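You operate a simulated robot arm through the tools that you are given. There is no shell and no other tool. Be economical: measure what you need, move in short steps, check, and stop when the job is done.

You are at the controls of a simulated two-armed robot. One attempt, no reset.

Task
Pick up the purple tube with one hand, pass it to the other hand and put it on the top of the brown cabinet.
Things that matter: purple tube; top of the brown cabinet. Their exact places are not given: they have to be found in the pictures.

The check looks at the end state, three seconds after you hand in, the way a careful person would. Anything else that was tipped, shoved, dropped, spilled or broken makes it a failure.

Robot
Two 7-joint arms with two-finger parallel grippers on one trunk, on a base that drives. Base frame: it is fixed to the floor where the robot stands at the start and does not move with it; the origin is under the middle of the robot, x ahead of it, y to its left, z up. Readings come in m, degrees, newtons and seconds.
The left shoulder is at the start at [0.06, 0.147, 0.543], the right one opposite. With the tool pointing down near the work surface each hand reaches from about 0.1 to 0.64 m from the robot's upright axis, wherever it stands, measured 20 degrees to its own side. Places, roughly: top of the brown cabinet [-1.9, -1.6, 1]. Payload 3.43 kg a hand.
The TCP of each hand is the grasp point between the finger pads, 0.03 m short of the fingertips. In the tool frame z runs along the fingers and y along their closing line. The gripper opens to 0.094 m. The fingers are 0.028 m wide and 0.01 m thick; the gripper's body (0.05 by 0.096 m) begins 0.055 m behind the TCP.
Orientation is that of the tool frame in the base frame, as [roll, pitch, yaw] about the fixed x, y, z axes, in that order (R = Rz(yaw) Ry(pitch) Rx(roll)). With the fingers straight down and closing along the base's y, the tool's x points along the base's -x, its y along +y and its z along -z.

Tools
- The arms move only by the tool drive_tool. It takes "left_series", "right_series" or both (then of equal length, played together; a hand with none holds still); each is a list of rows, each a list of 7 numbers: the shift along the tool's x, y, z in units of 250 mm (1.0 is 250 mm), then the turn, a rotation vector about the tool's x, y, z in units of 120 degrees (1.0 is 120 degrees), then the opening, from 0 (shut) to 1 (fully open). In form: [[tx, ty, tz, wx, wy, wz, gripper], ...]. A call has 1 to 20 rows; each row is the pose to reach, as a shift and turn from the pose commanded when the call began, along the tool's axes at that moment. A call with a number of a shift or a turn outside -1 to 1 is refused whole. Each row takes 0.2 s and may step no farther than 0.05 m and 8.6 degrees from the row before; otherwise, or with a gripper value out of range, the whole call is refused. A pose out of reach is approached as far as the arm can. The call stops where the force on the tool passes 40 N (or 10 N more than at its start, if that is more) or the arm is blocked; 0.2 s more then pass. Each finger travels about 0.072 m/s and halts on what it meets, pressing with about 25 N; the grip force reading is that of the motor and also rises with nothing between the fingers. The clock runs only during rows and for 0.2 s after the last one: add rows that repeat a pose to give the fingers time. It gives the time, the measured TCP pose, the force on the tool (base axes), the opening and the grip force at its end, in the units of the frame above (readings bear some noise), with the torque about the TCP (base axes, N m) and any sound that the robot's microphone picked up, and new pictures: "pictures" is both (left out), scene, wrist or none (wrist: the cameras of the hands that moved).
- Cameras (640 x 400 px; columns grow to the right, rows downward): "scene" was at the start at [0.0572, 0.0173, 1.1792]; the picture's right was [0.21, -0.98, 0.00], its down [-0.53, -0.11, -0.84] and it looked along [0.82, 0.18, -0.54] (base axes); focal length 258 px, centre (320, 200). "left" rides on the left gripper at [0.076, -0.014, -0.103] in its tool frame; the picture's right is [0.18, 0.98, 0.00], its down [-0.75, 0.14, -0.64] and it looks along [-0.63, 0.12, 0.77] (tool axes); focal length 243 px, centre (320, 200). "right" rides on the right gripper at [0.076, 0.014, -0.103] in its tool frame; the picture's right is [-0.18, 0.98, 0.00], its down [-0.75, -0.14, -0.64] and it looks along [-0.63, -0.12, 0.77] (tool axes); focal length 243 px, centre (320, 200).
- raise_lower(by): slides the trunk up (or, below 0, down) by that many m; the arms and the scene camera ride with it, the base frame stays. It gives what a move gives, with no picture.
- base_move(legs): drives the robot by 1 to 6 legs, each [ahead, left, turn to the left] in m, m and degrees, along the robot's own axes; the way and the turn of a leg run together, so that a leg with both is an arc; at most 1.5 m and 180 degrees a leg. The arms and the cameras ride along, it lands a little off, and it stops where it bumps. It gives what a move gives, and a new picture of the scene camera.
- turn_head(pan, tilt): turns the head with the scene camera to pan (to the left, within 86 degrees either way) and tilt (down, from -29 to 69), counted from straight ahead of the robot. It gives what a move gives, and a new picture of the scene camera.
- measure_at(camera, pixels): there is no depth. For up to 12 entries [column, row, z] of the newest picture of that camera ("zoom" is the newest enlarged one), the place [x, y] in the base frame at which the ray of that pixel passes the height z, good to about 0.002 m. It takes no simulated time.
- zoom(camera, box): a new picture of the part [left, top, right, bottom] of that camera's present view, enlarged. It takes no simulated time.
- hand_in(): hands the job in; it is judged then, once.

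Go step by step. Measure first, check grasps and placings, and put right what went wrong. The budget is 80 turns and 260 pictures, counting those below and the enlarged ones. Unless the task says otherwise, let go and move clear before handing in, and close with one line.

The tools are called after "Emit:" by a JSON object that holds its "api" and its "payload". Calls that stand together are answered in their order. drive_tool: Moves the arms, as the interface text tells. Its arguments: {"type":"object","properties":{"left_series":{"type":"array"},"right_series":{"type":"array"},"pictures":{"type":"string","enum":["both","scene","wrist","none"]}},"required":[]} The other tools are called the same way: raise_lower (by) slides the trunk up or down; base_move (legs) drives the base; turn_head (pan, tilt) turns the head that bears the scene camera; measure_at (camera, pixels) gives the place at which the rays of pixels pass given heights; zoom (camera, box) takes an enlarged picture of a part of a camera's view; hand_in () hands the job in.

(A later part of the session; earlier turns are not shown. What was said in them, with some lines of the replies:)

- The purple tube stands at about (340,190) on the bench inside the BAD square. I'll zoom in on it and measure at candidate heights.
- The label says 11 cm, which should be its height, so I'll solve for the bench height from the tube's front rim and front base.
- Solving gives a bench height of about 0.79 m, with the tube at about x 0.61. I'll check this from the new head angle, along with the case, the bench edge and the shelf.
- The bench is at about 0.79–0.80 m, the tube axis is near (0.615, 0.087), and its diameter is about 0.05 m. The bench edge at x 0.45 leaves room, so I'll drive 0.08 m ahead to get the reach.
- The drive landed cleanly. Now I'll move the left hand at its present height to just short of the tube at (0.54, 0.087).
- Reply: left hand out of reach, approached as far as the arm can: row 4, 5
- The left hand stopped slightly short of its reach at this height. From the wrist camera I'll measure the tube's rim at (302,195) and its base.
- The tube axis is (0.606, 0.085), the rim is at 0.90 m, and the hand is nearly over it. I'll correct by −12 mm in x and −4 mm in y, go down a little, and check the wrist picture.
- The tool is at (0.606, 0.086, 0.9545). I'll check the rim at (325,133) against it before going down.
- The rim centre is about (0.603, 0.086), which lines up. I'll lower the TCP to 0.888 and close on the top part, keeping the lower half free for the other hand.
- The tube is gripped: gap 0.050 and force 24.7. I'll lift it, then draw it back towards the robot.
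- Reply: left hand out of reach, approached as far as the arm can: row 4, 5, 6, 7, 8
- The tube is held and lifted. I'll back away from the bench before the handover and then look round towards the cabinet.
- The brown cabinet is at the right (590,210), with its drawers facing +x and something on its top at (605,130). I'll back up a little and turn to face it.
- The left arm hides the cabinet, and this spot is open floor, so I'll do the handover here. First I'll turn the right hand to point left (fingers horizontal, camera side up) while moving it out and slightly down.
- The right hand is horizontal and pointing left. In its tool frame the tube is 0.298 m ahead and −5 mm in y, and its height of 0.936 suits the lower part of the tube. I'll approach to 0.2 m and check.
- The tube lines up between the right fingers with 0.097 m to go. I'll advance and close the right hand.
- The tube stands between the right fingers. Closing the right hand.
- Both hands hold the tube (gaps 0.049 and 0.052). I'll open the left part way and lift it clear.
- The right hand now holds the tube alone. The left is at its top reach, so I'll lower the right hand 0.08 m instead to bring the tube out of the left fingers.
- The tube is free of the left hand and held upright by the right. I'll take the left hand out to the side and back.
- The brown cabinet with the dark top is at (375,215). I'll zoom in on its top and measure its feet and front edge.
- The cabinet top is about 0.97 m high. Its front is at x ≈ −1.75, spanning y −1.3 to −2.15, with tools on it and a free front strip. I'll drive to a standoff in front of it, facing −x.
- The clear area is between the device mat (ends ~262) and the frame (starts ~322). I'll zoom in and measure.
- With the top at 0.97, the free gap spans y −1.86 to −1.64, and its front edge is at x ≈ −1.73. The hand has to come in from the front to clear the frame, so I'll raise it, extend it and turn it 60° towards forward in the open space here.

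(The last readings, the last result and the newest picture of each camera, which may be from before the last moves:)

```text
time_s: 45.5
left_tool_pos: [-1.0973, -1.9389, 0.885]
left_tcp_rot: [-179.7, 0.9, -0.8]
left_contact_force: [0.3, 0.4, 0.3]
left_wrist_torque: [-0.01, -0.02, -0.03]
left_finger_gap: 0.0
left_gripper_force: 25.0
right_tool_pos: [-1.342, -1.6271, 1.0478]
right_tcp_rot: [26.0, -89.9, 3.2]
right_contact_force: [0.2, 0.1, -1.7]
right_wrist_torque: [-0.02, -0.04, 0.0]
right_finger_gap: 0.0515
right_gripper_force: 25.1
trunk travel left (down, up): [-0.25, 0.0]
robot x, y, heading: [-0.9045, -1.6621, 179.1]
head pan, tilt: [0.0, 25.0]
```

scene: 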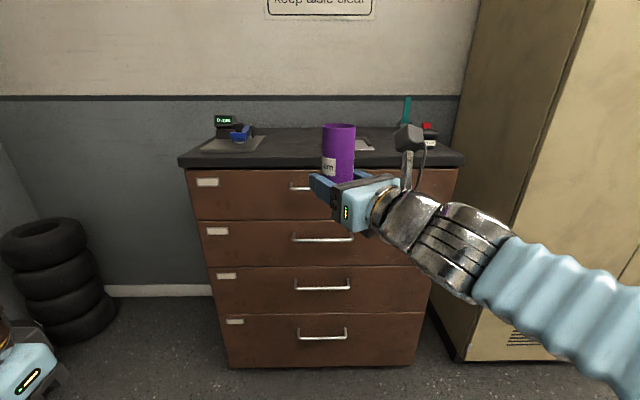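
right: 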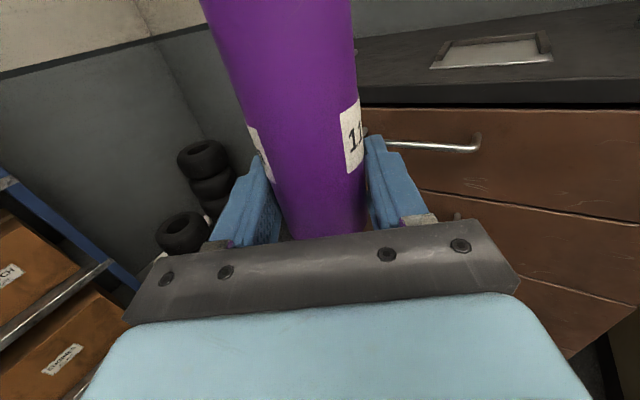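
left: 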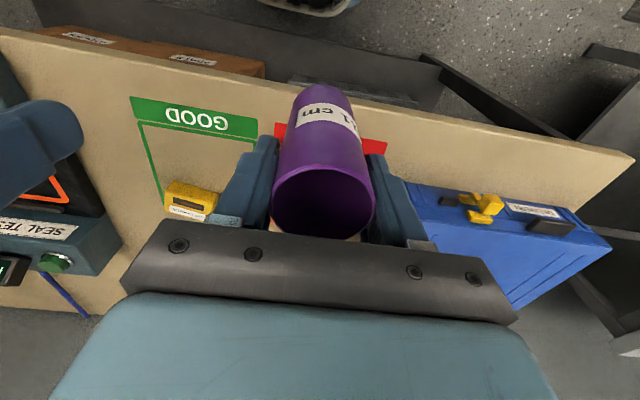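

The pose was reached with the tube upright. I'll extend 0.12 m ahead, 0.06 m left and 0.04 m up while still clear of the cabinet, to see how far the arm reaches.

Emit:
{"api": "drive_tool", "payload": {"right_series": [[0.032, 0.006, 0.107, 0, 0, 0, 0.3], [0.064, 0.013, 0.214, 0, 0, 0, 0.3], [0.096, 0.019, 0.321, 0, 0, 0, 0.3], [0.128, 0.026, 0.428, 0, 0, 0, 0.3], [0.16, 0.032, 0.536, 0, 0, 0, 0.3]]}}

```text
time_s: 46.7
left_tool_pos: [-1.0968, -1.9394, 0.8855]
left_tcp_rot: [-179.8, 0.8, -0.9]
left_contact_force: [0.1, -0.3, 0.0]
left_wrist_torque: [-0.04, 0.0, -0.03]
left_finger_gap: 0.0001
left_gripper_force: 25.1
right_tool_pos: [-1.4619, -1.6849, 1.0886]
right_tcp_rot: [14.0, -89.9, 15.2]
right_contact_force: [0.4, -0.1, -2.7]
right_wrist_torque: [0.0, -0.05, -0.02]
right_finger_gap: 0.0515
right_gripper_force: 25.0
trunk travel left (down, up): [-0.25, 0.0]
robot x, y, heading: [-0.9007, -1.6646, 179.2]
head pan, tilt: [0.0, 25.0]
```

scene: 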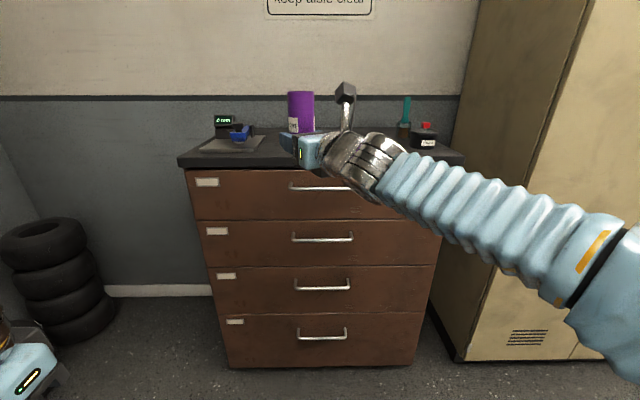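
right: 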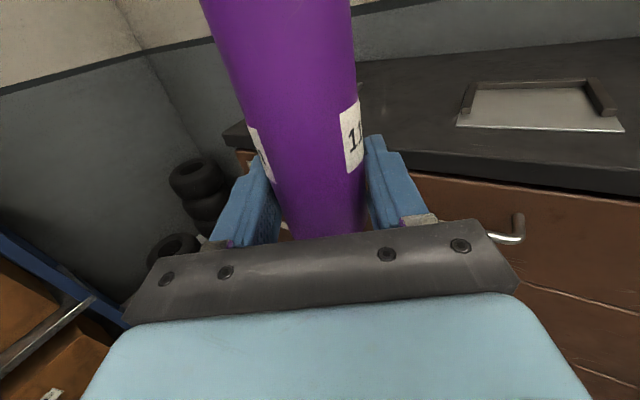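

Full reach at 0.56 m ahead. To fix the top's height I'll intersect the rays to the frame's front corners from the wrist camera with those from the scene camera.

Emit:
{"api": "measure_at", "payload": {"camera": "right", "pixels": [[457, 126, 0.94], [457, 126, 0.97], [457, 126, 1.0], [624, 130, 0.94], [624, 130, 0.97], [624, 130, 1.0], [560, 162, 0.97], [560, 162, 1.0]]}}

Emit:
{"api": "measure_at", "payload": {"camera": "zoom", "pixels": [[311, 206, 0.94], [311, 206, 0.97], [311, 206, 1.0], [416, 205, 0.94], [416, 205, 0.97], [416, 205, 1.0], [180, 208, 0.97], [62, 207, 0.97], [196, 177, 0.97]]}}

```text
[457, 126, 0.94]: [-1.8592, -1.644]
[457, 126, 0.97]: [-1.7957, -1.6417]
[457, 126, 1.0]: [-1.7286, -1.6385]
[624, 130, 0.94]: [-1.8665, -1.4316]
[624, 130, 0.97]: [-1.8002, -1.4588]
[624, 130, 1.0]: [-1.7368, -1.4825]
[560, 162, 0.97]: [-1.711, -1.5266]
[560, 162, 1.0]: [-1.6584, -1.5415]
```

```text
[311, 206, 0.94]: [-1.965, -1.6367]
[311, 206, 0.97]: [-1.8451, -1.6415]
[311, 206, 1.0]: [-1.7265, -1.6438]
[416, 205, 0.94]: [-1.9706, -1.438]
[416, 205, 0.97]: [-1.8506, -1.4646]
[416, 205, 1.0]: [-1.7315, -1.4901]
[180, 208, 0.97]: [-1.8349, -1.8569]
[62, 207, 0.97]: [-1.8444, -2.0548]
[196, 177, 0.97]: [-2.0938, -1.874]
```

The rays meet at z ≈ 1.00, so the top is about 0.995 m, the front edge is at x ≈ −1.62, and the gap runs y −1.83 to −1.64. The tube bottom is at about 1.054, so it clears. I'll drive ahead 0.22 m and left 0.05 m.

Emit:
{"api": "base_move", "payload": {"legs": [[0.22, 0.05, 0]]}}

Emit:
{"api": "zoom", "payload": {"camera": "right", "box": [0, 0, 640, 400]}}

```text
time_s: 48.4
left_tool_pos: [-1.3172, -1.9884, 0.884]
left_tcp_rot: [-179.6, 0.9, -0.7]
left_contact_force: [-0.7, 0.2, 0.3]
left_wrist_torque: [0.0, 0.03, -0.03]
left_finger_gap: 0.0001
left_gripper_force: 25.5
right_tool_pos: [-1.6832, -1.7353, 1.0866]
right_tcp_rot: [25.3, -89.8, 4.2]
right_contact_force: [-0.5, -0.3, -1.6]
right_wrist_torque: [0.0, 0.02, -0.01]
right_finger_gap: 0.0517
right_gripper_force: 24.8
trunk travel left (down, up): [-0.25, 0.0]
robot x, y, heading: [-1.1253, -1.7112, 179.3]
head pan, tilt: [0.0, 25.0]
```

scene: 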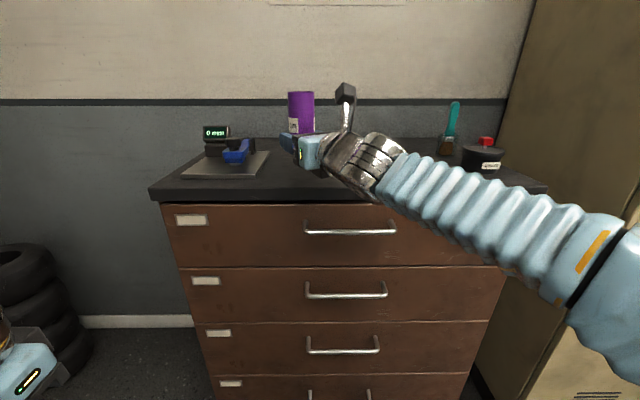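

```text
1.00 times, centred on (320, 200) of right (not enlarged: the box is as wide or as high as the picture)
```

zoom: 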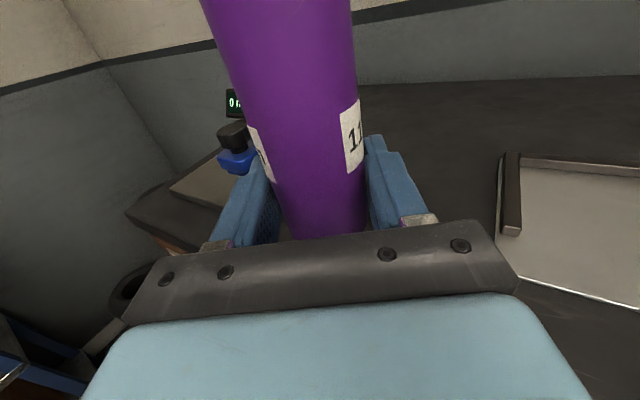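

I'll re-measure here: the cabinet's front edge and the mat from the scene camera, and the frame from the wrist camera.

Emit:
{"api": "measure_at", "payload": {"camera": "scene", "pixels": [[150, 190, 1.0], [150, 190, 0.97], [256, 178, 1.0], [268, 152, 1.0], [181, 176, 1.0], [300, 192, 1.0]]}}

Emit:
{"api": "measure_at", "payload": {"camera": "right", "pixels": [[520, 276, 1.0], [497, 236, 1.0], [520, 276, 0.97], [500, 153, 1.0], [210, 150, 1.0]]}}

```text
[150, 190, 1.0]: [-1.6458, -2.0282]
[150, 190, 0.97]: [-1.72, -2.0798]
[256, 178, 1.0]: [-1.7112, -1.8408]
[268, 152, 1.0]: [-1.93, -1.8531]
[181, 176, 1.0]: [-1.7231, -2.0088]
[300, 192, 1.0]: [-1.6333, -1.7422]
```

```text
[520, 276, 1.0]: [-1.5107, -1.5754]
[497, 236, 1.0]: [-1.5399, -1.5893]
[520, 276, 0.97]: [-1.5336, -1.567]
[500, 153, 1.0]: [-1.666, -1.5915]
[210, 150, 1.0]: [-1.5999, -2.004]
```

The readings agree: top ≈ 1.0, edge ≈ −1.64, frame's left side −1.64 and mat's right side −1.84. I'll move 0.035 m further in and down to TCP 1.045, then look.

Emit:
{"api": "drive_tool", "payload": {"right_series": [[0, 0.07, 0.121, 0, 0, 0, 0.3], [-0.08, 0.07, 0.121, 0, 0, 0, 0.3], [-0.165, 0.07, 0.121, 0, 0, 0, 0.3]]}}

Emit:
{"api": "zoom", "payload": {"camera": "scene", "box": [230, 80, 390, 210]}}

```text
time_s: 49.2
left_tool_pos: [-1.3177, -1.9876, 0.8847]
left_tcp_rot: [-179.7, 0.9, -0.5]
left_contact_force: [0.2, 0.5, -0.4]
left_wrist_torque: [-0.03, 0.0, -0.01]
left_finger_gap: 0.0001
left_gripper_force: 25.0
right_tool_pos: [-1.7149, -1.735, 1.0458]
right_tcp_rot: [14.2, -89.8, 15.3]
right_contact_force: [-1.2, -1.7, 4.2]
right_wrist_torque: [0.21, -0.21, 0.0]
right_finger_gap: 0.0513
right_gripper_force: 25.0
right hand out of reach, approached as far as the arm can: row 1
trunk travel left (down, up): [-0.25, 0.0]
robot x, y, heading: [-1.121, -1.7082, 179.3]
head pan, tilt: [0.0, 25.0]
```

scene: 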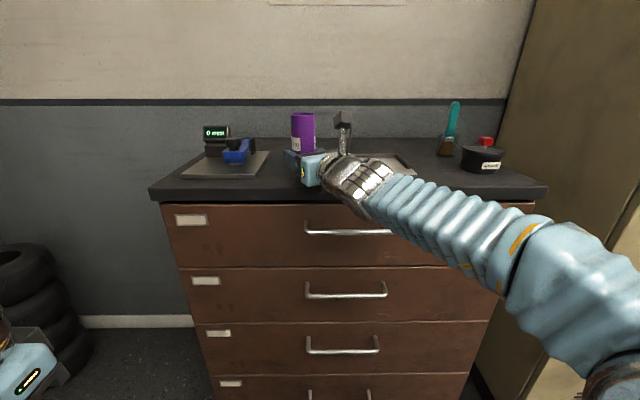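
right: 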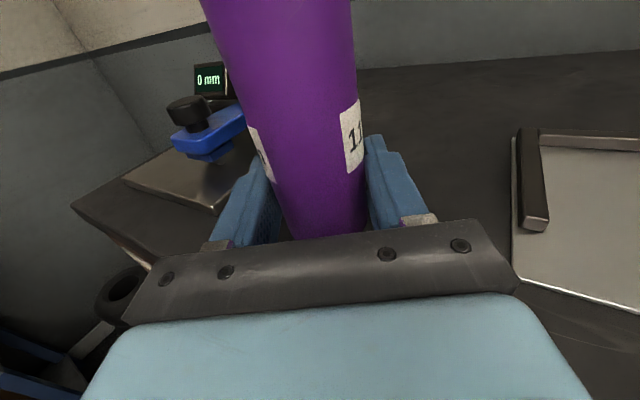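

```text
3.08 times, centred on (310, 145) of scene
```

zoom: 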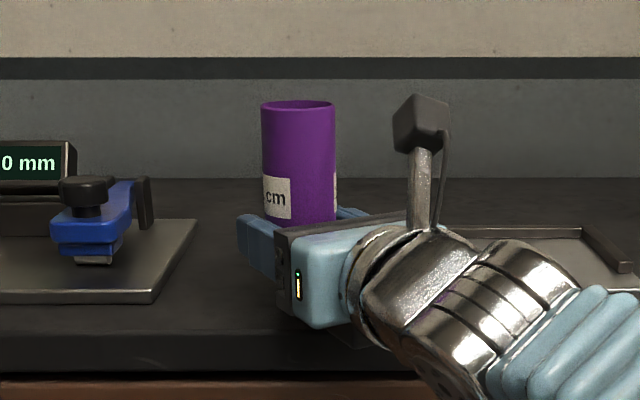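

Force z rose to about +4 N with a torque, so something may be lightly touching. I'll go down 3 mm with no picture and read it again.

Emit:
{"api": "drive_tool", "payload": {"right_series": [[-0.012, 0, 0, 0, 0, 0, 0.3], [-0.012, 0, 0, 0, 0, 0, 0.3]], "pictures": "none"}}

Emit:
{"api": "zoom", "payload": {"camera": "right", "box": [180, 120, 460, 295]}}

```text
time_s: 49.8
left_tool_pos: [-1.3161, -1.9888, 0.8844]
left_tcp_rot: [-179.8, 1.1, -0.7]
left_contact_force: [0.6, 0.5, -0.4]
left_wrist_torque: [-0.01, -0.02, -0.03]
left_finger_gap: 0.0001
left_gripper_force: 24.7
right_tool_pos: [-1.7151, -1.7336, 1.0465]
right_tcp_rot: [16.8, -89.5, 12.6]
right_contact_force: [-12.7, -4.2, 32.1]
right_wrist_torque: [1.59, -1.36, 0.43]
right_finger_gap: 0.0515
right_gripper_force: 24.7
trunk travel left (down, up): [-0.25, 0.0]
robot x, y, heading: [-1.1197, -1.7039, 179.2]
head pan, tilt: [0.0, 25.0]
```

```text
2.29 times, centred on (320, 208) of right
```

zoom: 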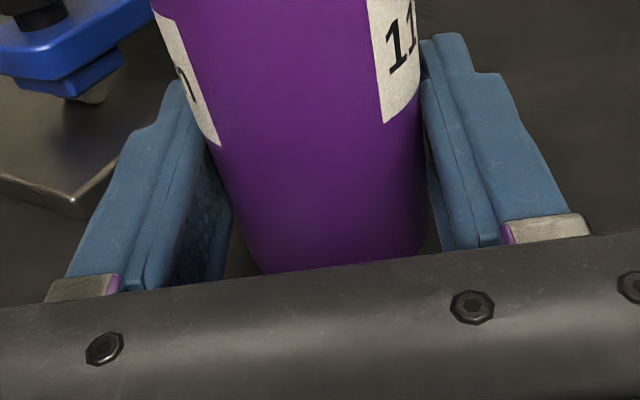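

The contact is about 6.5 cm behind the TCP, so the gripper's body is touching the top while the tube is still about 1 cm up. I'll lift, back out 3.5 cm and turn the hand straight ahead. That lets the body stay off the front edge while I set the tube down near it, then regrip higher.

Emit:
{"api": "drive_tool", "payload": {"right_series": [[0.08, 0, 0, 0, 0, 0, 0.3], [0.12, -0.02, -0.04, -0.0625, 0, 0, 0.3], [0.12, -0.04, -0.08, -0.125, 0, 0, 0.3], [0.12, -0.07, -0.121, -0.1875, 0, 0, 0.3], [0.12, -0.07, -0.121, -0.25, 0, 0, 0.3], [0.12, -0.07, -0.121, -0.25, 0, 0, 0.3]]}}

Emit:
{"api": "zoom", "payload": {"camera": "scene", "box": [230, 80, 390, 210]}}

```text
time_s: 51.2
left_tool_pos: [-1.3174, -1.9878, 0.8846]
left_tcp_rot: [-179.7, 0.9, -0.6]
left_contact_force: [-0.1, -0.4, 0.2]
left_wrist_torque: [0.06, -0.03, 0.0]
left_finger_gap: 0.0
left_gripper_force: 25.4
right_tool_pos: [-1.683, -1.7353, 1.0733]
right_tcp_rot: [-2.7, -89.8, 1.9]
right_contact_force: [1.5, -0.4, -2.1]
right_wrist_torque: [-0.01, 0.0, -0.01]
right_finger_gap: 0.0515
right_gripper_force: 24.9
trunk travel left (down, up): [-0.25, 0.0]
robot x, y, heading: [-1.1236, -1.7057, 179.5]
head pan, tilt: [0.0, 25.0]
```

scene: 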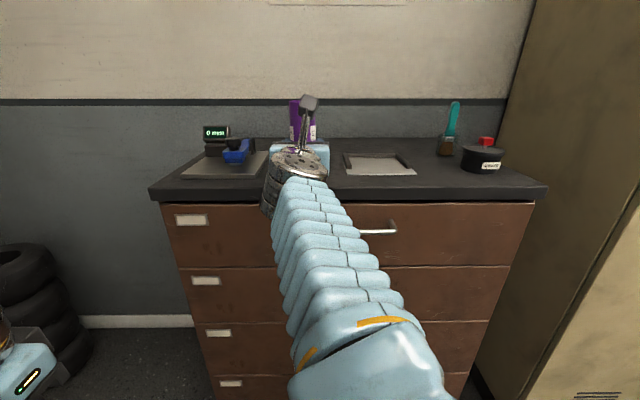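
right: 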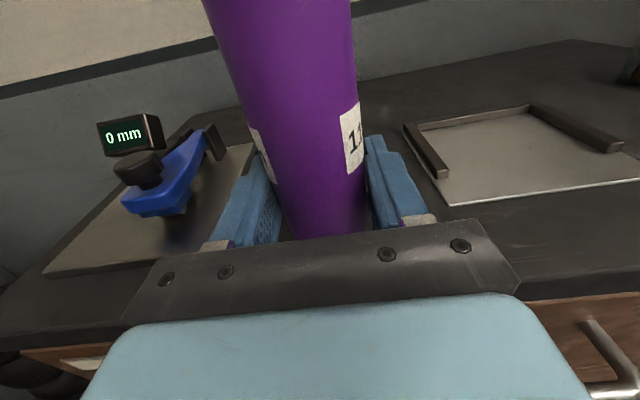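

```text
3.08 times, centred on (310, 145) of scene
```

zoom: 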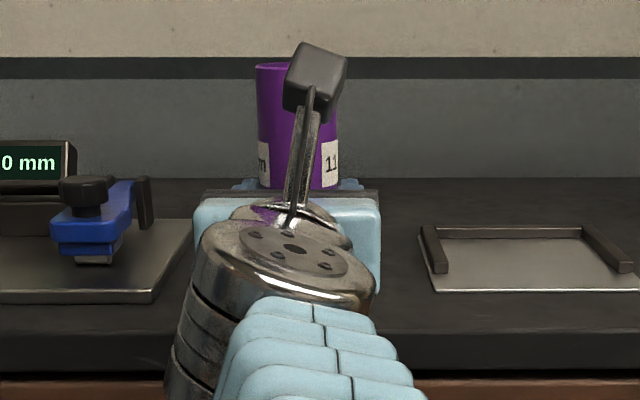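

Let me locate the front edge from this wrist view, and the tube's clearance.

Emit:
{"api": "zoom", "payload": {"camera": "right", "box": [480, 200, 640, 300]}}

Emit:
{"api": "measure_at", "payload": {"camera": "right", "pixels": [[540, 280, 1.0], [600, 268, 1.0], [620, 265, 1.0], [40, 325, 1.0], [45, 275, 1.0], [455, 205, 1.0]]}}

```text
4.00 times, centred on (560, 250) of right
```

zoom: 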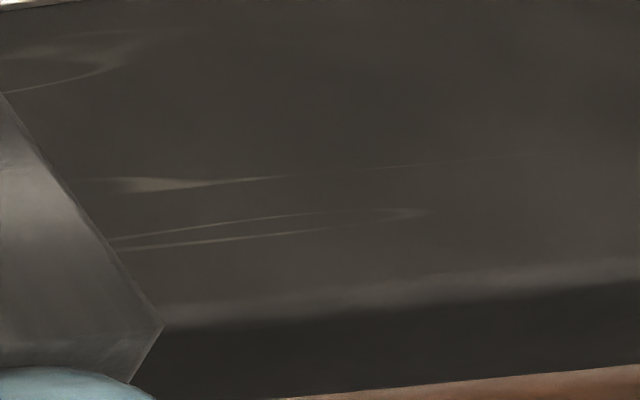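

```text
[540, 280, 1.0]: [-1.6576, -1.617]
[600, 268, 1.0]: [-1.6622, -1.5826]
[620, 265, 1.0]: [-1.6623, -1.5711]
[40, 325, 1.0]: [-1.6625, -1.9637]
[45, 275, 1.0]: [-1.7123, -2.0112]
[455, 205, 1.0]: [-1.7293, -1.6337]
```

The edge is really at x ≈ −1.657, so I'll use TCP x = −1.70: tube centre 4.3 cm in, body about 1 cm outside the edge. Then down to 1.040.

Emit:
{"api": "drive_tool", "payload": {"right_series": [[0, 0, 0.068, 0, 0, 0, 0.3], [-0.05, 0, 0.068, 0, 0, 0, 0.3], [-0.1, 0, 0.068, 0, 0, 0, 0.3], [-0.13, 0, 0.068, 0, 0, 0, 0.3], [-0.13, 0, 0.068, 0, 0, 0, 0.3]], "pictures": "wrist"}}

```text
time_s: 52.4
left_tool_pos: [-1.3171, -1.9873, 0.8849]
left_tcp_rot: [-179.6, 1.0, -0.6]
left_contact_force: [0.2, 0.0, 0.0]
left_wrist_torque: [0.01, 0.01, -0.01]
left_finger_gap: 0.0
left_gripper_force: 24.7
right_tool_pos: [-1.7, -1.7356, 1.041]
right_tcp_rot: [0.7, -89.7, -1.3]
right_contact_force: [-0.4, 0.2, -1.9]
right_wrist_torque: [0.0, 0.0, 0.0]
right_finger_gap: 0.0515
right_gripper_force: 24.6
trunk travel left (down, up): [-0.25, 0.0]
robot x, y, heading: [-1.1237, -1.7108, 179.2]
head pan, tilt: [0.0, 25.0]
```

right: 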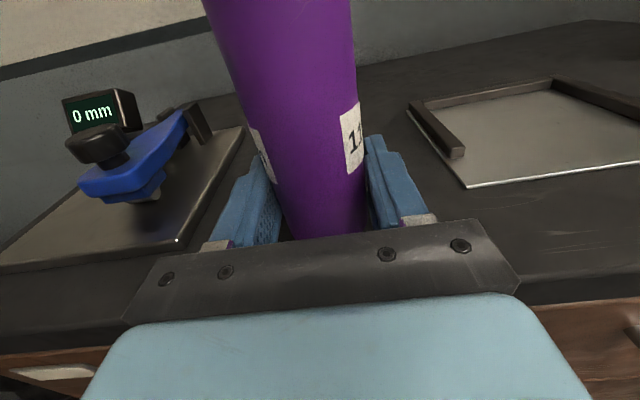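

No contact now at 1.041. I'll continue down in small steps.

Emit:
{"api": "drive_tool", "payload": {"right_series": [[-0.008, 0, 0, 0, 0, 0, 0.3], [-0.016, 0, 0, 0, 0, 0, 0.3], [-0.016, 0, 0, 0, 0, 0, 0.3]], "pictures": "none"}}

```text
time_s: 53.2
left_tool_pos: [-1.3169, -1.987, 0.8845]
left_tcp_rot: [-179.7, 0.9, -0.7]
left_contact_force: [1.3, 0.0, 1.8]
left_wrist_torque: [-0.01, 0.02, -0.02]
left_finger_gap: 0.0
left_gripper_force: 25.0
right_tool_pos: [-1.6991, -1.7357, 1.0371]
right_tcp_rot: [3.1, -89.8, -3.6]
right_contact_force: [0.1, 0.1, -2.5]
right_wrist_torque: [0.01, 0.0, 0.01]
right_finger_gap: 0.0516
right_gripper_force: 25.2
trunk travel left (down, up): [-0.25, 0.0]
robot x, y, heading: [-1.1274, -1.7094, 179.2]
head pan, tilt: [0.0, 25.0]
```

Emit:
{"api": "drive_tool", "payload": {"right_series": [[-0.008, 0, 0, 0, 0, 0, 0.3], [-0.016, 0, 0, 0, 0, 0, 0.3], [-0.016, 0, 0, 0, 0, 0, 0.3]], "pictures": "none"}}

```text
time_s: 54.0
left_tool_pos: [-1.3176, -1.9869, 0.8833]
left_tcp_rot: [-179.8, 0.9, -0.6]
left_contact_force: [-0.7, 0.0, 0.1]
left_wrist_torque: [-0.02, -0.03, -0.04]
left_finger_gap: 0.0001
left_gripper_force: 25.1
right_tool_pos: [-1.7004, -1.7351, 1.033]
right_tcp_rot: [-2.9, -89.8, 2.3]
right_contact_force: [0.4, -0.9, -2.6]
right_wrist_torque: [0.02, 0.03, 0.03]
right_finger_gap: 0.0515
right_gripper_force: 25.1
trunk travel left (down, up): [-0.25, 0.0]
robot x, y, heading: [-1.1268, -1.7086, 179.3]
head pan, tilt: [0.0, 25.0]
```

Still free at 1.033, with no contact force. I'll keep going down.

Emit:
{"api": "drive_tool", "payload": {"right_series": [[-0.008, 0, 0, 0, 0, 0, 0.3], [-0.016, 0, 0, 0, 0, 0, 0.3], [-0.016, 0, 0, 0, 0, 0, 0.3]], "pictures": "wrist"}}

```text
time_s: 54.8
left_tool_pos: [-1.317, -1.9873, 0.885]
left_tcp_rot: [-179.7, 0.9, -0.5]
left_contact_force: [-0.9, 0.2, -0.5]
left_wrist_torque: [0.01, 0.06, -0.03]
left_finger_gap: 0.0001
left_gripper_force: 24.8
right_tool_pos: [-1.7002, -1.7347, 1.0298]
right_tcp_rot: [0.8, -89.8, -1.4]
right_contact_force: [-0.3, 0.5, -2.4]
right_wrist_torque: [-0.01, -0.02, 0.01]
right_finger_gap: 0.0515
right_gripper_force: 24.6
trunk travel left (down, up): [-0.25, 0.0]
robot x, y, heading: [-1.1247, -1.7102, 179.0]
head pan, tilt: [0.0, 25.0]
```

right: 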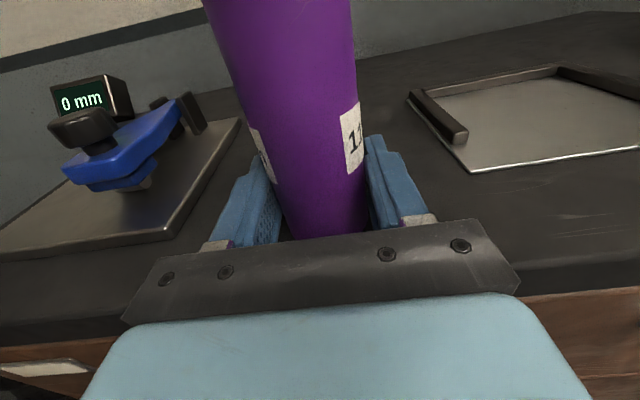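

Emit:
{"api": "drive_tool", "payload": {"right_series": [[-0.008, 0, 0, 0, 0, 0, 0.3], [-0.016, 0, 0, 0, 0, 0, 0.3], [-0.024, 0, 0, 0, 0, 0, 0.3], [-0.024, 0, 0, 0, 0, 0, 0.3]], "pictures": "none"}}

```text
time_s: 55.8
left_tool_pos: [-1.3173, -1.9875, 0.8846]
left_tcp_rot: [-179.7, 1.0, -0.6]
left_contact_force: [-0.8, 0.5, -0.5]
left_wrist_torque: [0.02, 0.01, 0.02]
left_finger_gap: 0.0
left_gripper_force: 25.0
right_tool_pos: [-1.6989, -1.7353, 1.0246]
right_tcp_rot: [-5.4, -89.7, 4.8]
right_contact_force: [-2.2, -2.1, 18.7]
right_wrist_torque: [0.05, 0.04, -0.04]
right_finger_gap: 0.0517
right_gripper_force: 24.8
trunk travel left (down, up): [-0.25, 0.0]
robot x, y, heading: [-1.1237, -1.7086, 179.1]
head pan, tilt: [0.0, 25.0]
```

Contact of about 21 N with no torque about the TCP means the tube's base is flat on the top (TCP 1.0245, so the top is at ≈ 0.99). I'll ease off 1 mm and open.

Emit:
{"api": "drive_tool", "payload": {"right_series": [[0.004, 0, 0, 0, 0, 0, 0.3], [0.004, 0, 0, 0, 0, 0, 0.5], [0.004, 0, 0, 0, 0, 0, 0.6], [0.004, 0, 0, 0, 0, 0, 0.8], [0.004, 0, 0, 0, 0, 0, 0.85]]}}

Emit:
{"api": "zoom", "payload": {"camera": "scene", "box": [230, 80, 390, 210]}}

```text
time_s: 57.0
left_tool_pos: [-1.3158, -1.9882, 0.8845]
left_tcp_rot: [-179.7, 1.0, -0.6]
left_contact_force: [-0.4, 0.2, 0.1]
left_wrist_torque: [0.02, 0.02, -0.02]
left_finger_gap: 0.0001
left_gripper_force: 25.1
right_tool_pos: [-1.7006, -1.7357, 1.0234]
right_tcp_rot: [-4.5, -89.8, 3.9]
right_contact_force: [0.9, 0.6, 0.5]
right_wrist_torque: [0.02, -0.01, 0.0]
right_finger_gap: 0.0799
right_gripper_force: 0.1
trunk travel left (down, up): [-0.25, 0.0]
robot x, y, heading: [-1.1269, -1.7046, 179.4]
head pan, tilt: [0.0, 25.0]
```

scene: 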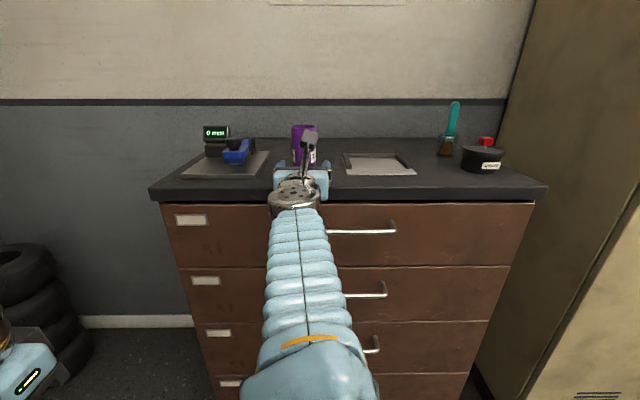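
right: 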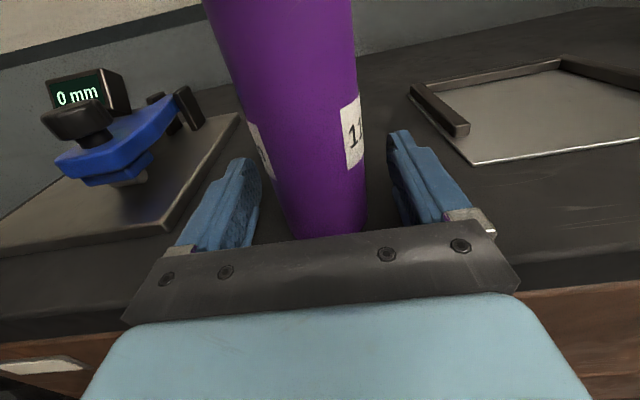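

```text
3.08 times, centred on (310, 145) of scene
```

zoom: 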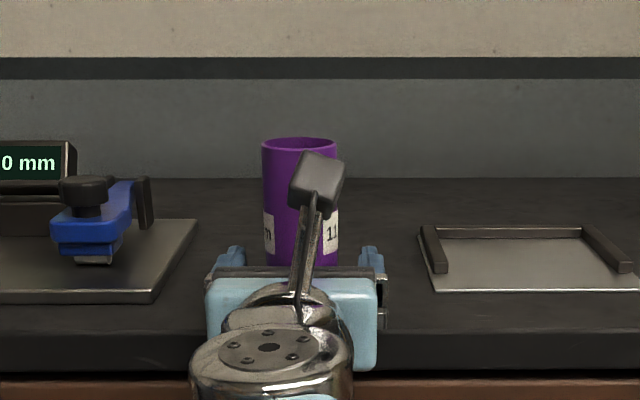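

The tube stands free with the fingers open. I'll back the hand straight out along its axis.

Emit:
{"api": "drive_tool", "payload": {"right_series": [[0, 0, -0.06, 0, 0, 0, 0.9], [0, 0, -0.15, 0, 0, 0, 0.9], [0, 0, -0.3, 0, 0, 0, 0.9], [0, 0, -0.45, 0, 0, 0, 0.9], [0, 0, -0.6, 0, 0, 0, 0.9]]}}

Emit:
{"api": "base_move", "payload": {"legs": [[-0.25, 0, 0]]}}

```text
time_s: 57.7
left_tool_pos: [-1.3167, -1.9883, 0.8838]
left_tcp_rot: [-179.8, 1.0, -0.6]
left_contact_force: [1.4, 1.0, 0.9]
left_wrist_torque: [0.03, -0.03, -0.03]
left_finger_gap: 0.0
left_gripper_force: 25.0
right_tool_pos: [-1.691, -1.687, 1.0158]
right_tcp_rot: [178.7, -89.4, 175.1]
right_contact_force: [-3.3, 1.1, 12.4]
right_wrist_torque: [-0.07, 0.05, 0.26]
right_finger_gap: 0.0847
right_gripper_force: 0.1
trunk travel left (down, up): [-0.25, 0.0]
robot x, y, heading: [-1.1242, -1.7098, 179.6]
head pan, tilt: [0.0, 25.0]
stopped in row 3 (right hand): the force on the tool passed its limit at 66 N (the readings are from after the stop); the commanded pose is now the measured one
```

scene: 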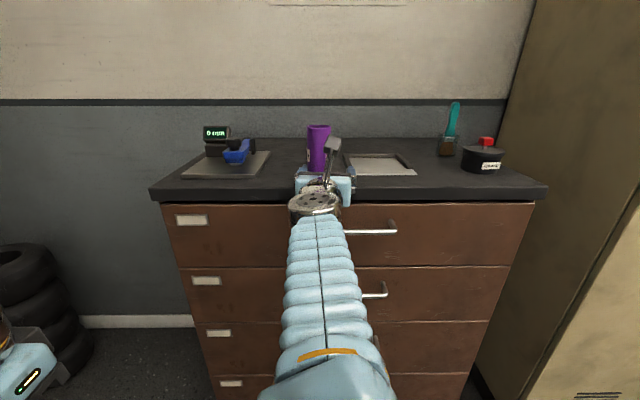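
right: 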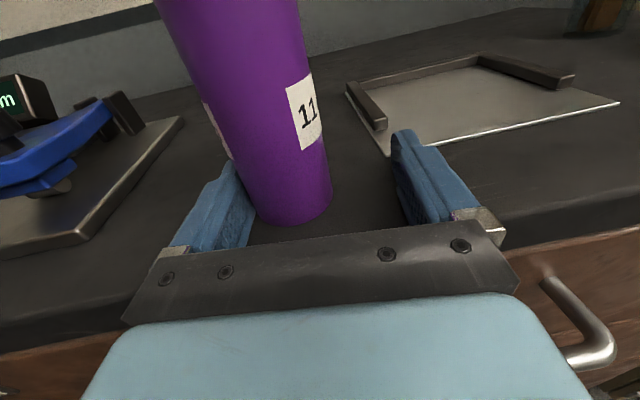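

```text
time_s: 58.5
left_tool_pos: [-1.3078, -1.987, 0.8848]
left_tcp_rot: [-179.7, 0.9, -0.7]
left_contact_force: [0.1, 0.3, -0.1]
left_wrist_torque: [-0.01, -0.01, 0.0]
left_finger_gap: 0.0
left_gripper_force: 25.2
right_tool_pos: [-1.6804, -1.6866, 1.0161]
right_tcp_rot: [-174.2, -89.4, 167.7]
right_contact_force: [-0.1, -0.4, 0.4]
right_wrist_torque: [0.02, -0.02, -0.01]
right_finger_gap: 0.0844
right_gripper_force: 0.1
trunk travel left (down, up): [-0.25, 0.0]
robot x, y, heading: [-1.1164, -1.7079, 179.4]
head pan, tilt: [0.0, 25.0]
stopped in leg 1: the force on the tool passed its limit at 49 N (the readings are from after the stop); the commanded pose is now the measured one
```

scene: 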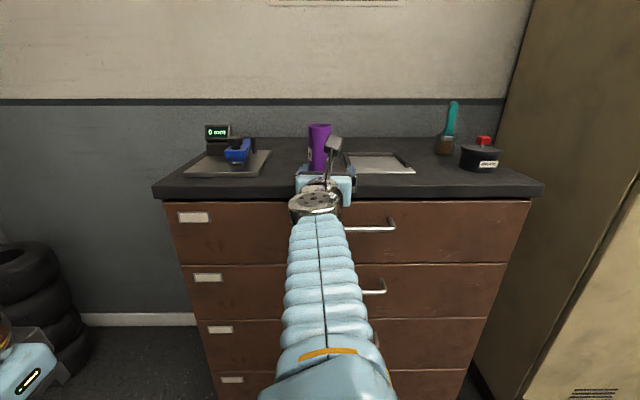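

The hand snagged (66 N, pushed 5 cm sideways) and the tube moved with it, though it still stands. I'll look closely before moving anything else.

Emit:
{"api": "zoom", "payload": {"camera": "scene", "box": [250, 100, 410, 240]}}

Emit:
{"api": "zoom", "payload": {"camera": "right", "box": [100, 0, 640, 399]}}

Emit:
{"api": "zoom", "payload": {"camera": "left", "box": [0, 0, 640, 399]}}

```text
2.86 times, centred on (330, 170) of scene
```

zoom: 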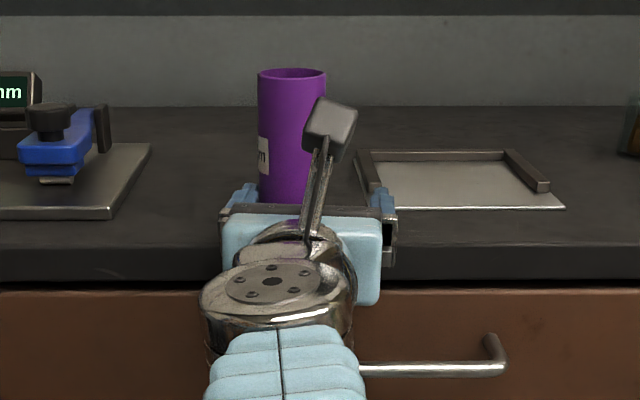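

```text
1.00 times, centred on (370, 200) of right (not enlarged: the box is as wide or as high as the picture)
```

zoom: 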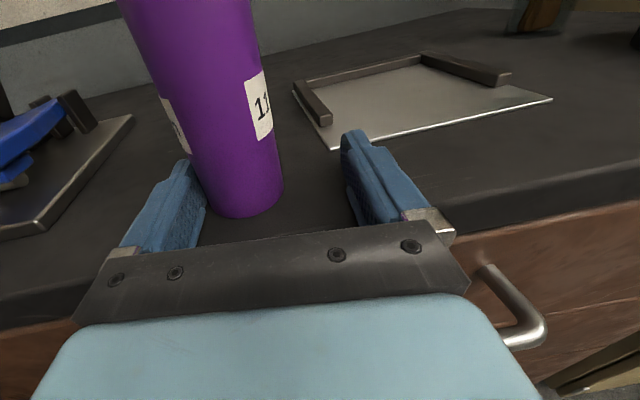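

```text
1.00 times, centred on (320, 200) of left (not enlarged: the box is as wide or as high as the picture)
```

zoom: 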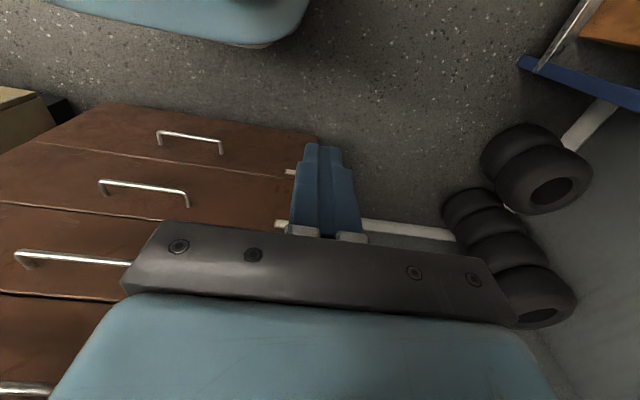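

The tube stands upright against the left finger. The wrist sits low near the drawer handle, which is probably the snag, so backing out low is wrong. I'll centre the hand on the tube by shifting left 15 mm and rise a little first.

Emit:
{"api": "drive_tool", "payload": {"right_series": [[0.02, 0, 0, 0, 0, 0, 0.9], [0.04, -0.03, 0, 0, 0, 0, 0.9], [0.04, -0.06, 0, 0, 0, 0, 0.9]]}}

Emit:
{"api": "measure_at", "payload": {"camera": "scene", "pixels": [[395, 226, 0.85], [395, 226, 0.88], [395, 226, 0.91], [395, 226, 0.94]]}}

```text
time_s: 59.2
left_tool_pos: [-1.3068, -1.9896, 0.8847]
left_tcp_rot: [-179.8, 0.9, -0.7]
left_contact_force: [0.0, 0.5, 0.2]
left_wrist_torque: [0.01, 0.0, -0.01]
left_finger_gap: 0.0001
left_gripper_force: 24.7
right_tool_pos: [-1.6819, -1.7017, 1.0264]
right_tcp_rot: [-178.5, -89.4, 172.1]
right_contact_force: [0.1, 0.3, -0.1]
right_wrist_torque: [0.0, 0.01, 0.03]
right_finger_gap: 0.0847
right_gripper_force: 0.0
trunk travel left (down, up): [-0.25, 0.0]
robot x, y, heading: [-1.1151, -1.7061, 179.4]
head pan, tilt: [0.0, 25.0]
```

scene: 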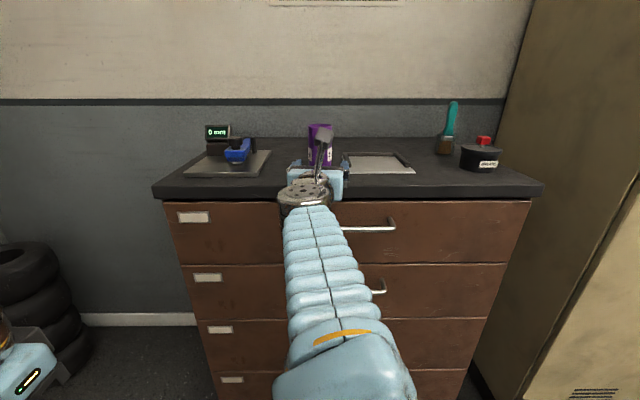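
right: 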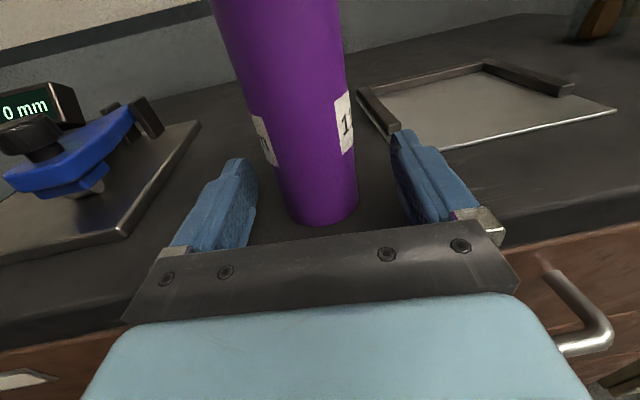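

```text
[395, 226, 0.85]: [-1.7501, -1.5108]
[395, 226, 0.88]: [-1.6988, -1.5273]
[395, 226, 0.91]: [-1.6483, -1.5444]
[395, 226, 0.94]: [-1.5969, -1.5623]
```

The tube is centred between the open fingers with no force. I'll measure its base, then rise to get the wrist away from the handle.

Emit:
{"api": "measure_at", "payload": {"camera": "right", "pixels": [[325, 226, 0.99], [288, 205, 0.99], [357, 200, 0.99], [580, 225, 0.99], [445, 149, 0.99], [385, 115, 0.99]]}}

Emit:
{"api": "drive_tool", "payload": {"right_series": [[0.06, 0, 0, 0, 0, 0, 0.9], [0.12, 0, 0, 0, 0, 0, 0.9], [0.18, 0, 0, 0, 0, 0, 0.9]]}}

```text
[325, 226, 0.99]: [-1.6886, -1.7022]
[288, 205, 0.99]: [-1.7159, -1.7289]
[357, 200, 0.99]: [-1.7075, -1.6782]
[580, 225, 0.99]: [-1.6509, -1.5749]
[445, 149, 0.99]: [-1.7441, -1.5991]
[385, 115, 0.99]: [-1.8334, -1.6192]
```

```text
time_s: 60.0
left_tool_pos: [-1.3075, -1.989, 0.8853]
left_tcp_rot: [-179.7, 0.9, -0.6]
left_contact_force: [0.3, -0.1, 0.4]
left_wrist_torque: [0.01, 0.0, 0.01]
left_finger_gap: 0.0
left_gripper_force: 25.0
right_tool_pos: [-1.6836, -1.7015, 1.0716]
right_tcp_rot: [-176.8, -89.4, 170.2]
right_contact_force: [-0.3, 0.0, 0.1]
right_wrist_torque: [0.02, 0.01, 0.0]
right_finger_gap: 0.0845
right_gripper_force: 0.1
trunk travel left (down, up): [-0.25, 0.0]
robot x, y, heading: [-1.1157, -1.7069, 179.3]
head pan, tilt: [0.0, 25.0]
```

scene: 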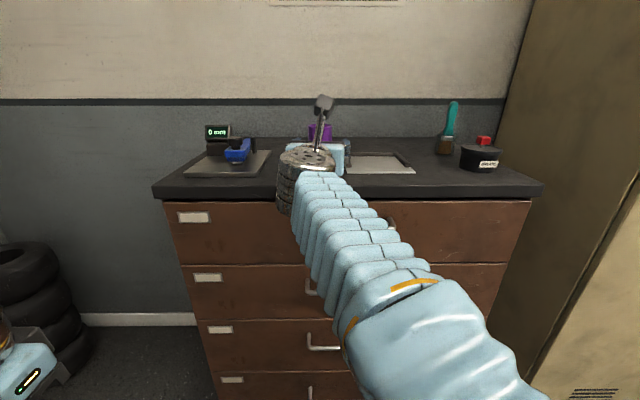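
right: 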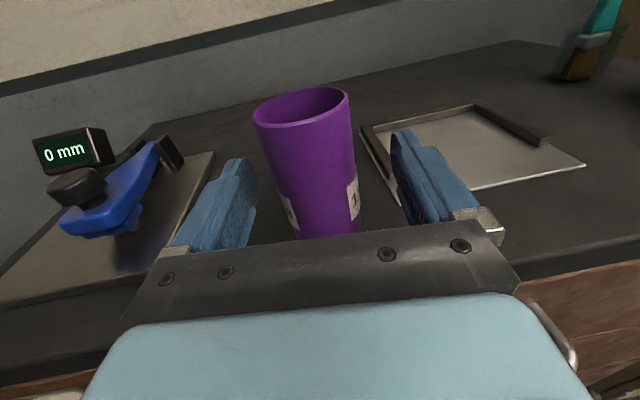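

The tube base is at (−1.713, −1.703), 3 cm inside the edge and clear of the frame. The hand is now above the handle, so I'll back out with the base, keeping the arm still.

Emit:
{"api": "base_move", "payload": {"legs": [[-0.06, 0, 0]]}}

Emit:
{"api": "zoom", "payload": {"camera": "right", "box": [0, 0, 640, 399]}}

```text
time_s: 61.0
left_tool_pos: [-1.2479, -1.9882, 0.8835]
left_tcp_rot: [-179.7, 0.9, -0.6]
left_contact_force: [-1.9, 0.2, 1.0]
left_wrist_torque: [0.01, 0.0, 0.05]
left_finger_gap: 0.0
left_gripper_force: 25.0
right_tool_pos: [-1.6255, -1.7011, 1.0694]
right_tcp_rot: [-176.7, -89.4, 170.3]
right_contact_force: [-0.8, 1.0, -0.2]
right_wrist_torque: [0.01, 0.0, 0.01]
right_finger_gap: 0.0846
right_gripper_force: 0.0
trunk travel left (down, up): [-0.25, 0.0]
robot x, y, heading: [-1.0519, -1.712, 179.4]
head pan, tilt: [0.0, 25.0]
```

scene: 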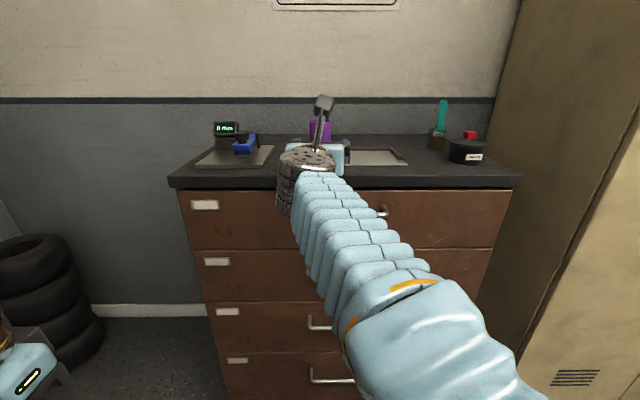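

```text
1.00 times, centred on (320, 200) of right (not enlarged: the box is as wide or as high as the picture)
```

zoom: 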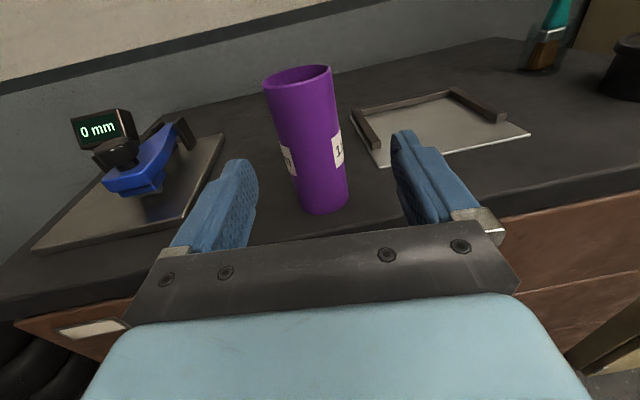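

Backing out is clean: the tube stands untouched and no force is read. I'll drive back the rest of the way for a final check.

Emit:
{"api": "base_move", "payload": {"legs": [[-0.35, 0, 0]]}}

Emit:
{"api": "drive_tool", "payload": {"right_series": [[-0.1, 0.1, 0, 0, 0, 0, 0.9], [-0.2, 0.2, 0, 0, 0, 0, 0.9], [-0.3, 0.3, 0, 0, 0, 0, 0.9], [-0.4, 0.4, 0, 0, 0, 0, 0.9]], "pictures": "scene"}}

Emit:
{"api": "zoom", "payload": {"camera": "scene", "box": [172, 85, 482, 280]}}

```text
time_s: 63.3
left_tool_pos: [-0.8993, -1.9928, 0.8848]
left_tcp_rot: [-179.7, 0.9, -0.4]
left_contact_force: [0.2, 0.0, 0.8]
left_wrist_torque: [-0.01, 0.01, -0.01]
left_finger_gap: 0.0
left_gripper_force: 24.6
right_tool_pos: [-1.2777, -1.707, 1.0701]
right_tcp_rot: [-176.4, -89.4, 170.2]
right_contact_force: [0.7, 0.0, -0.2]
right_wrist_torque: [-0.04, -0.01, 0.02]
right_finger_gap: 0.0845
right_gripper_force: 0.0
trunk travel left (down, up): [-0.25, 0.0]
robot x, y, heading: [-0.7097, -1.7145, 179.4]
head pan, tilt: [0.0, 25.0]
```

scene: 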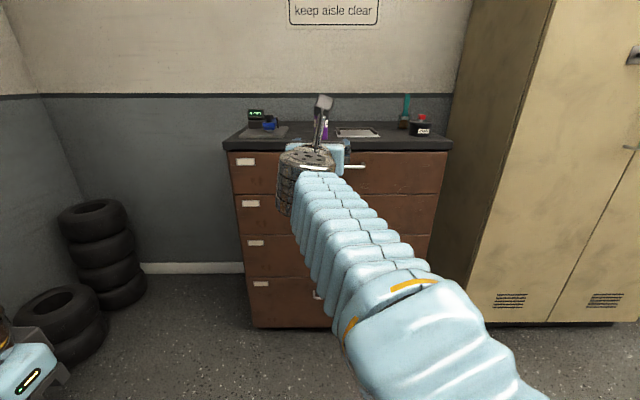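

```text
time_s: 64.3
left_tool_pos: [-0.898, -1.9919, 0.8853]
left_tcp_rot: [-179.7, 0.9, -0.3]
left_contact_force: [0.7, 0.0, -1.2]
left_wrist_torque: [-0.05, -0.02, 0.02]
left_finger_gap: 0.0
left_gripper_force: 25.4
right_tool_pos: [-1.266, -1.6076, 0.9727]
right_tcp_rot: [-177.7, -89.5, 171.7]
right_contact_force: [0.3, 0.1, 0.0]
right_wrist_torque: [0.0, -0.01, -0.01]
right_finger_gap: 0.0843
right_gripper_force: 0.0
trunk travel left (down, up): [-0.25, 0.0]
robot x, y, heading: [-0.7091, -1.7104, 179.5]
head pan, tilt: [0.0, 25.0]
```

scene: 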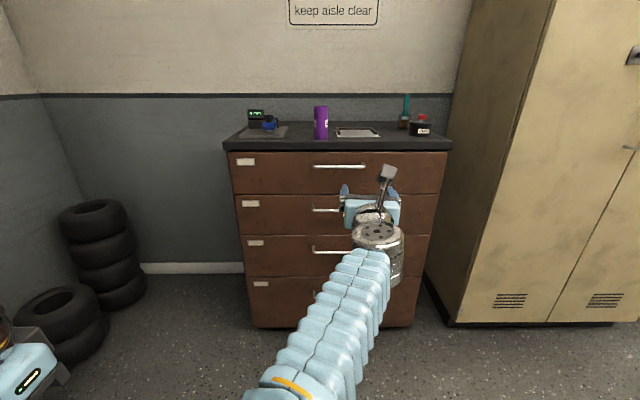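

```text
2.05 times, centred on (327, 182) of scene
```

zoom: 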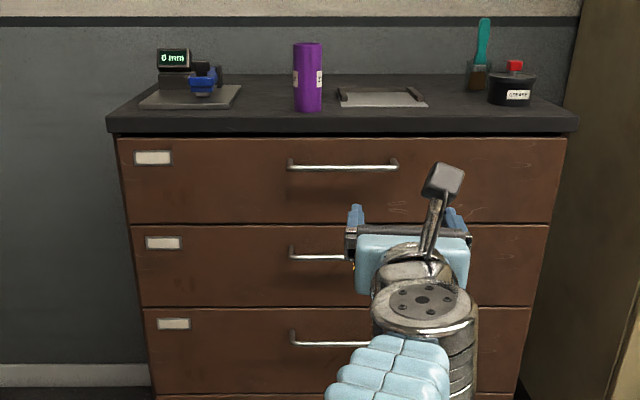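

The tube stands upright on the cabinet top at (321,122). The other items are in their places, the drawers are shut, and both hands are clear. Handing in.

Emit:
{"api": "hand_in", "payload": {}}

```text
The job is handed in.
```

I picked up the purple tube with the left hand, passed it to the right, and stood it upright on top of the brown cabinet. It's about 3 cm in from the front edge. While I was letting go, the right hand snagged, probably on a drawer handle, and pushed the tube about 3 cm sideways. It stayed upright, and in the last picture nothing else on the cabinet looks moved.
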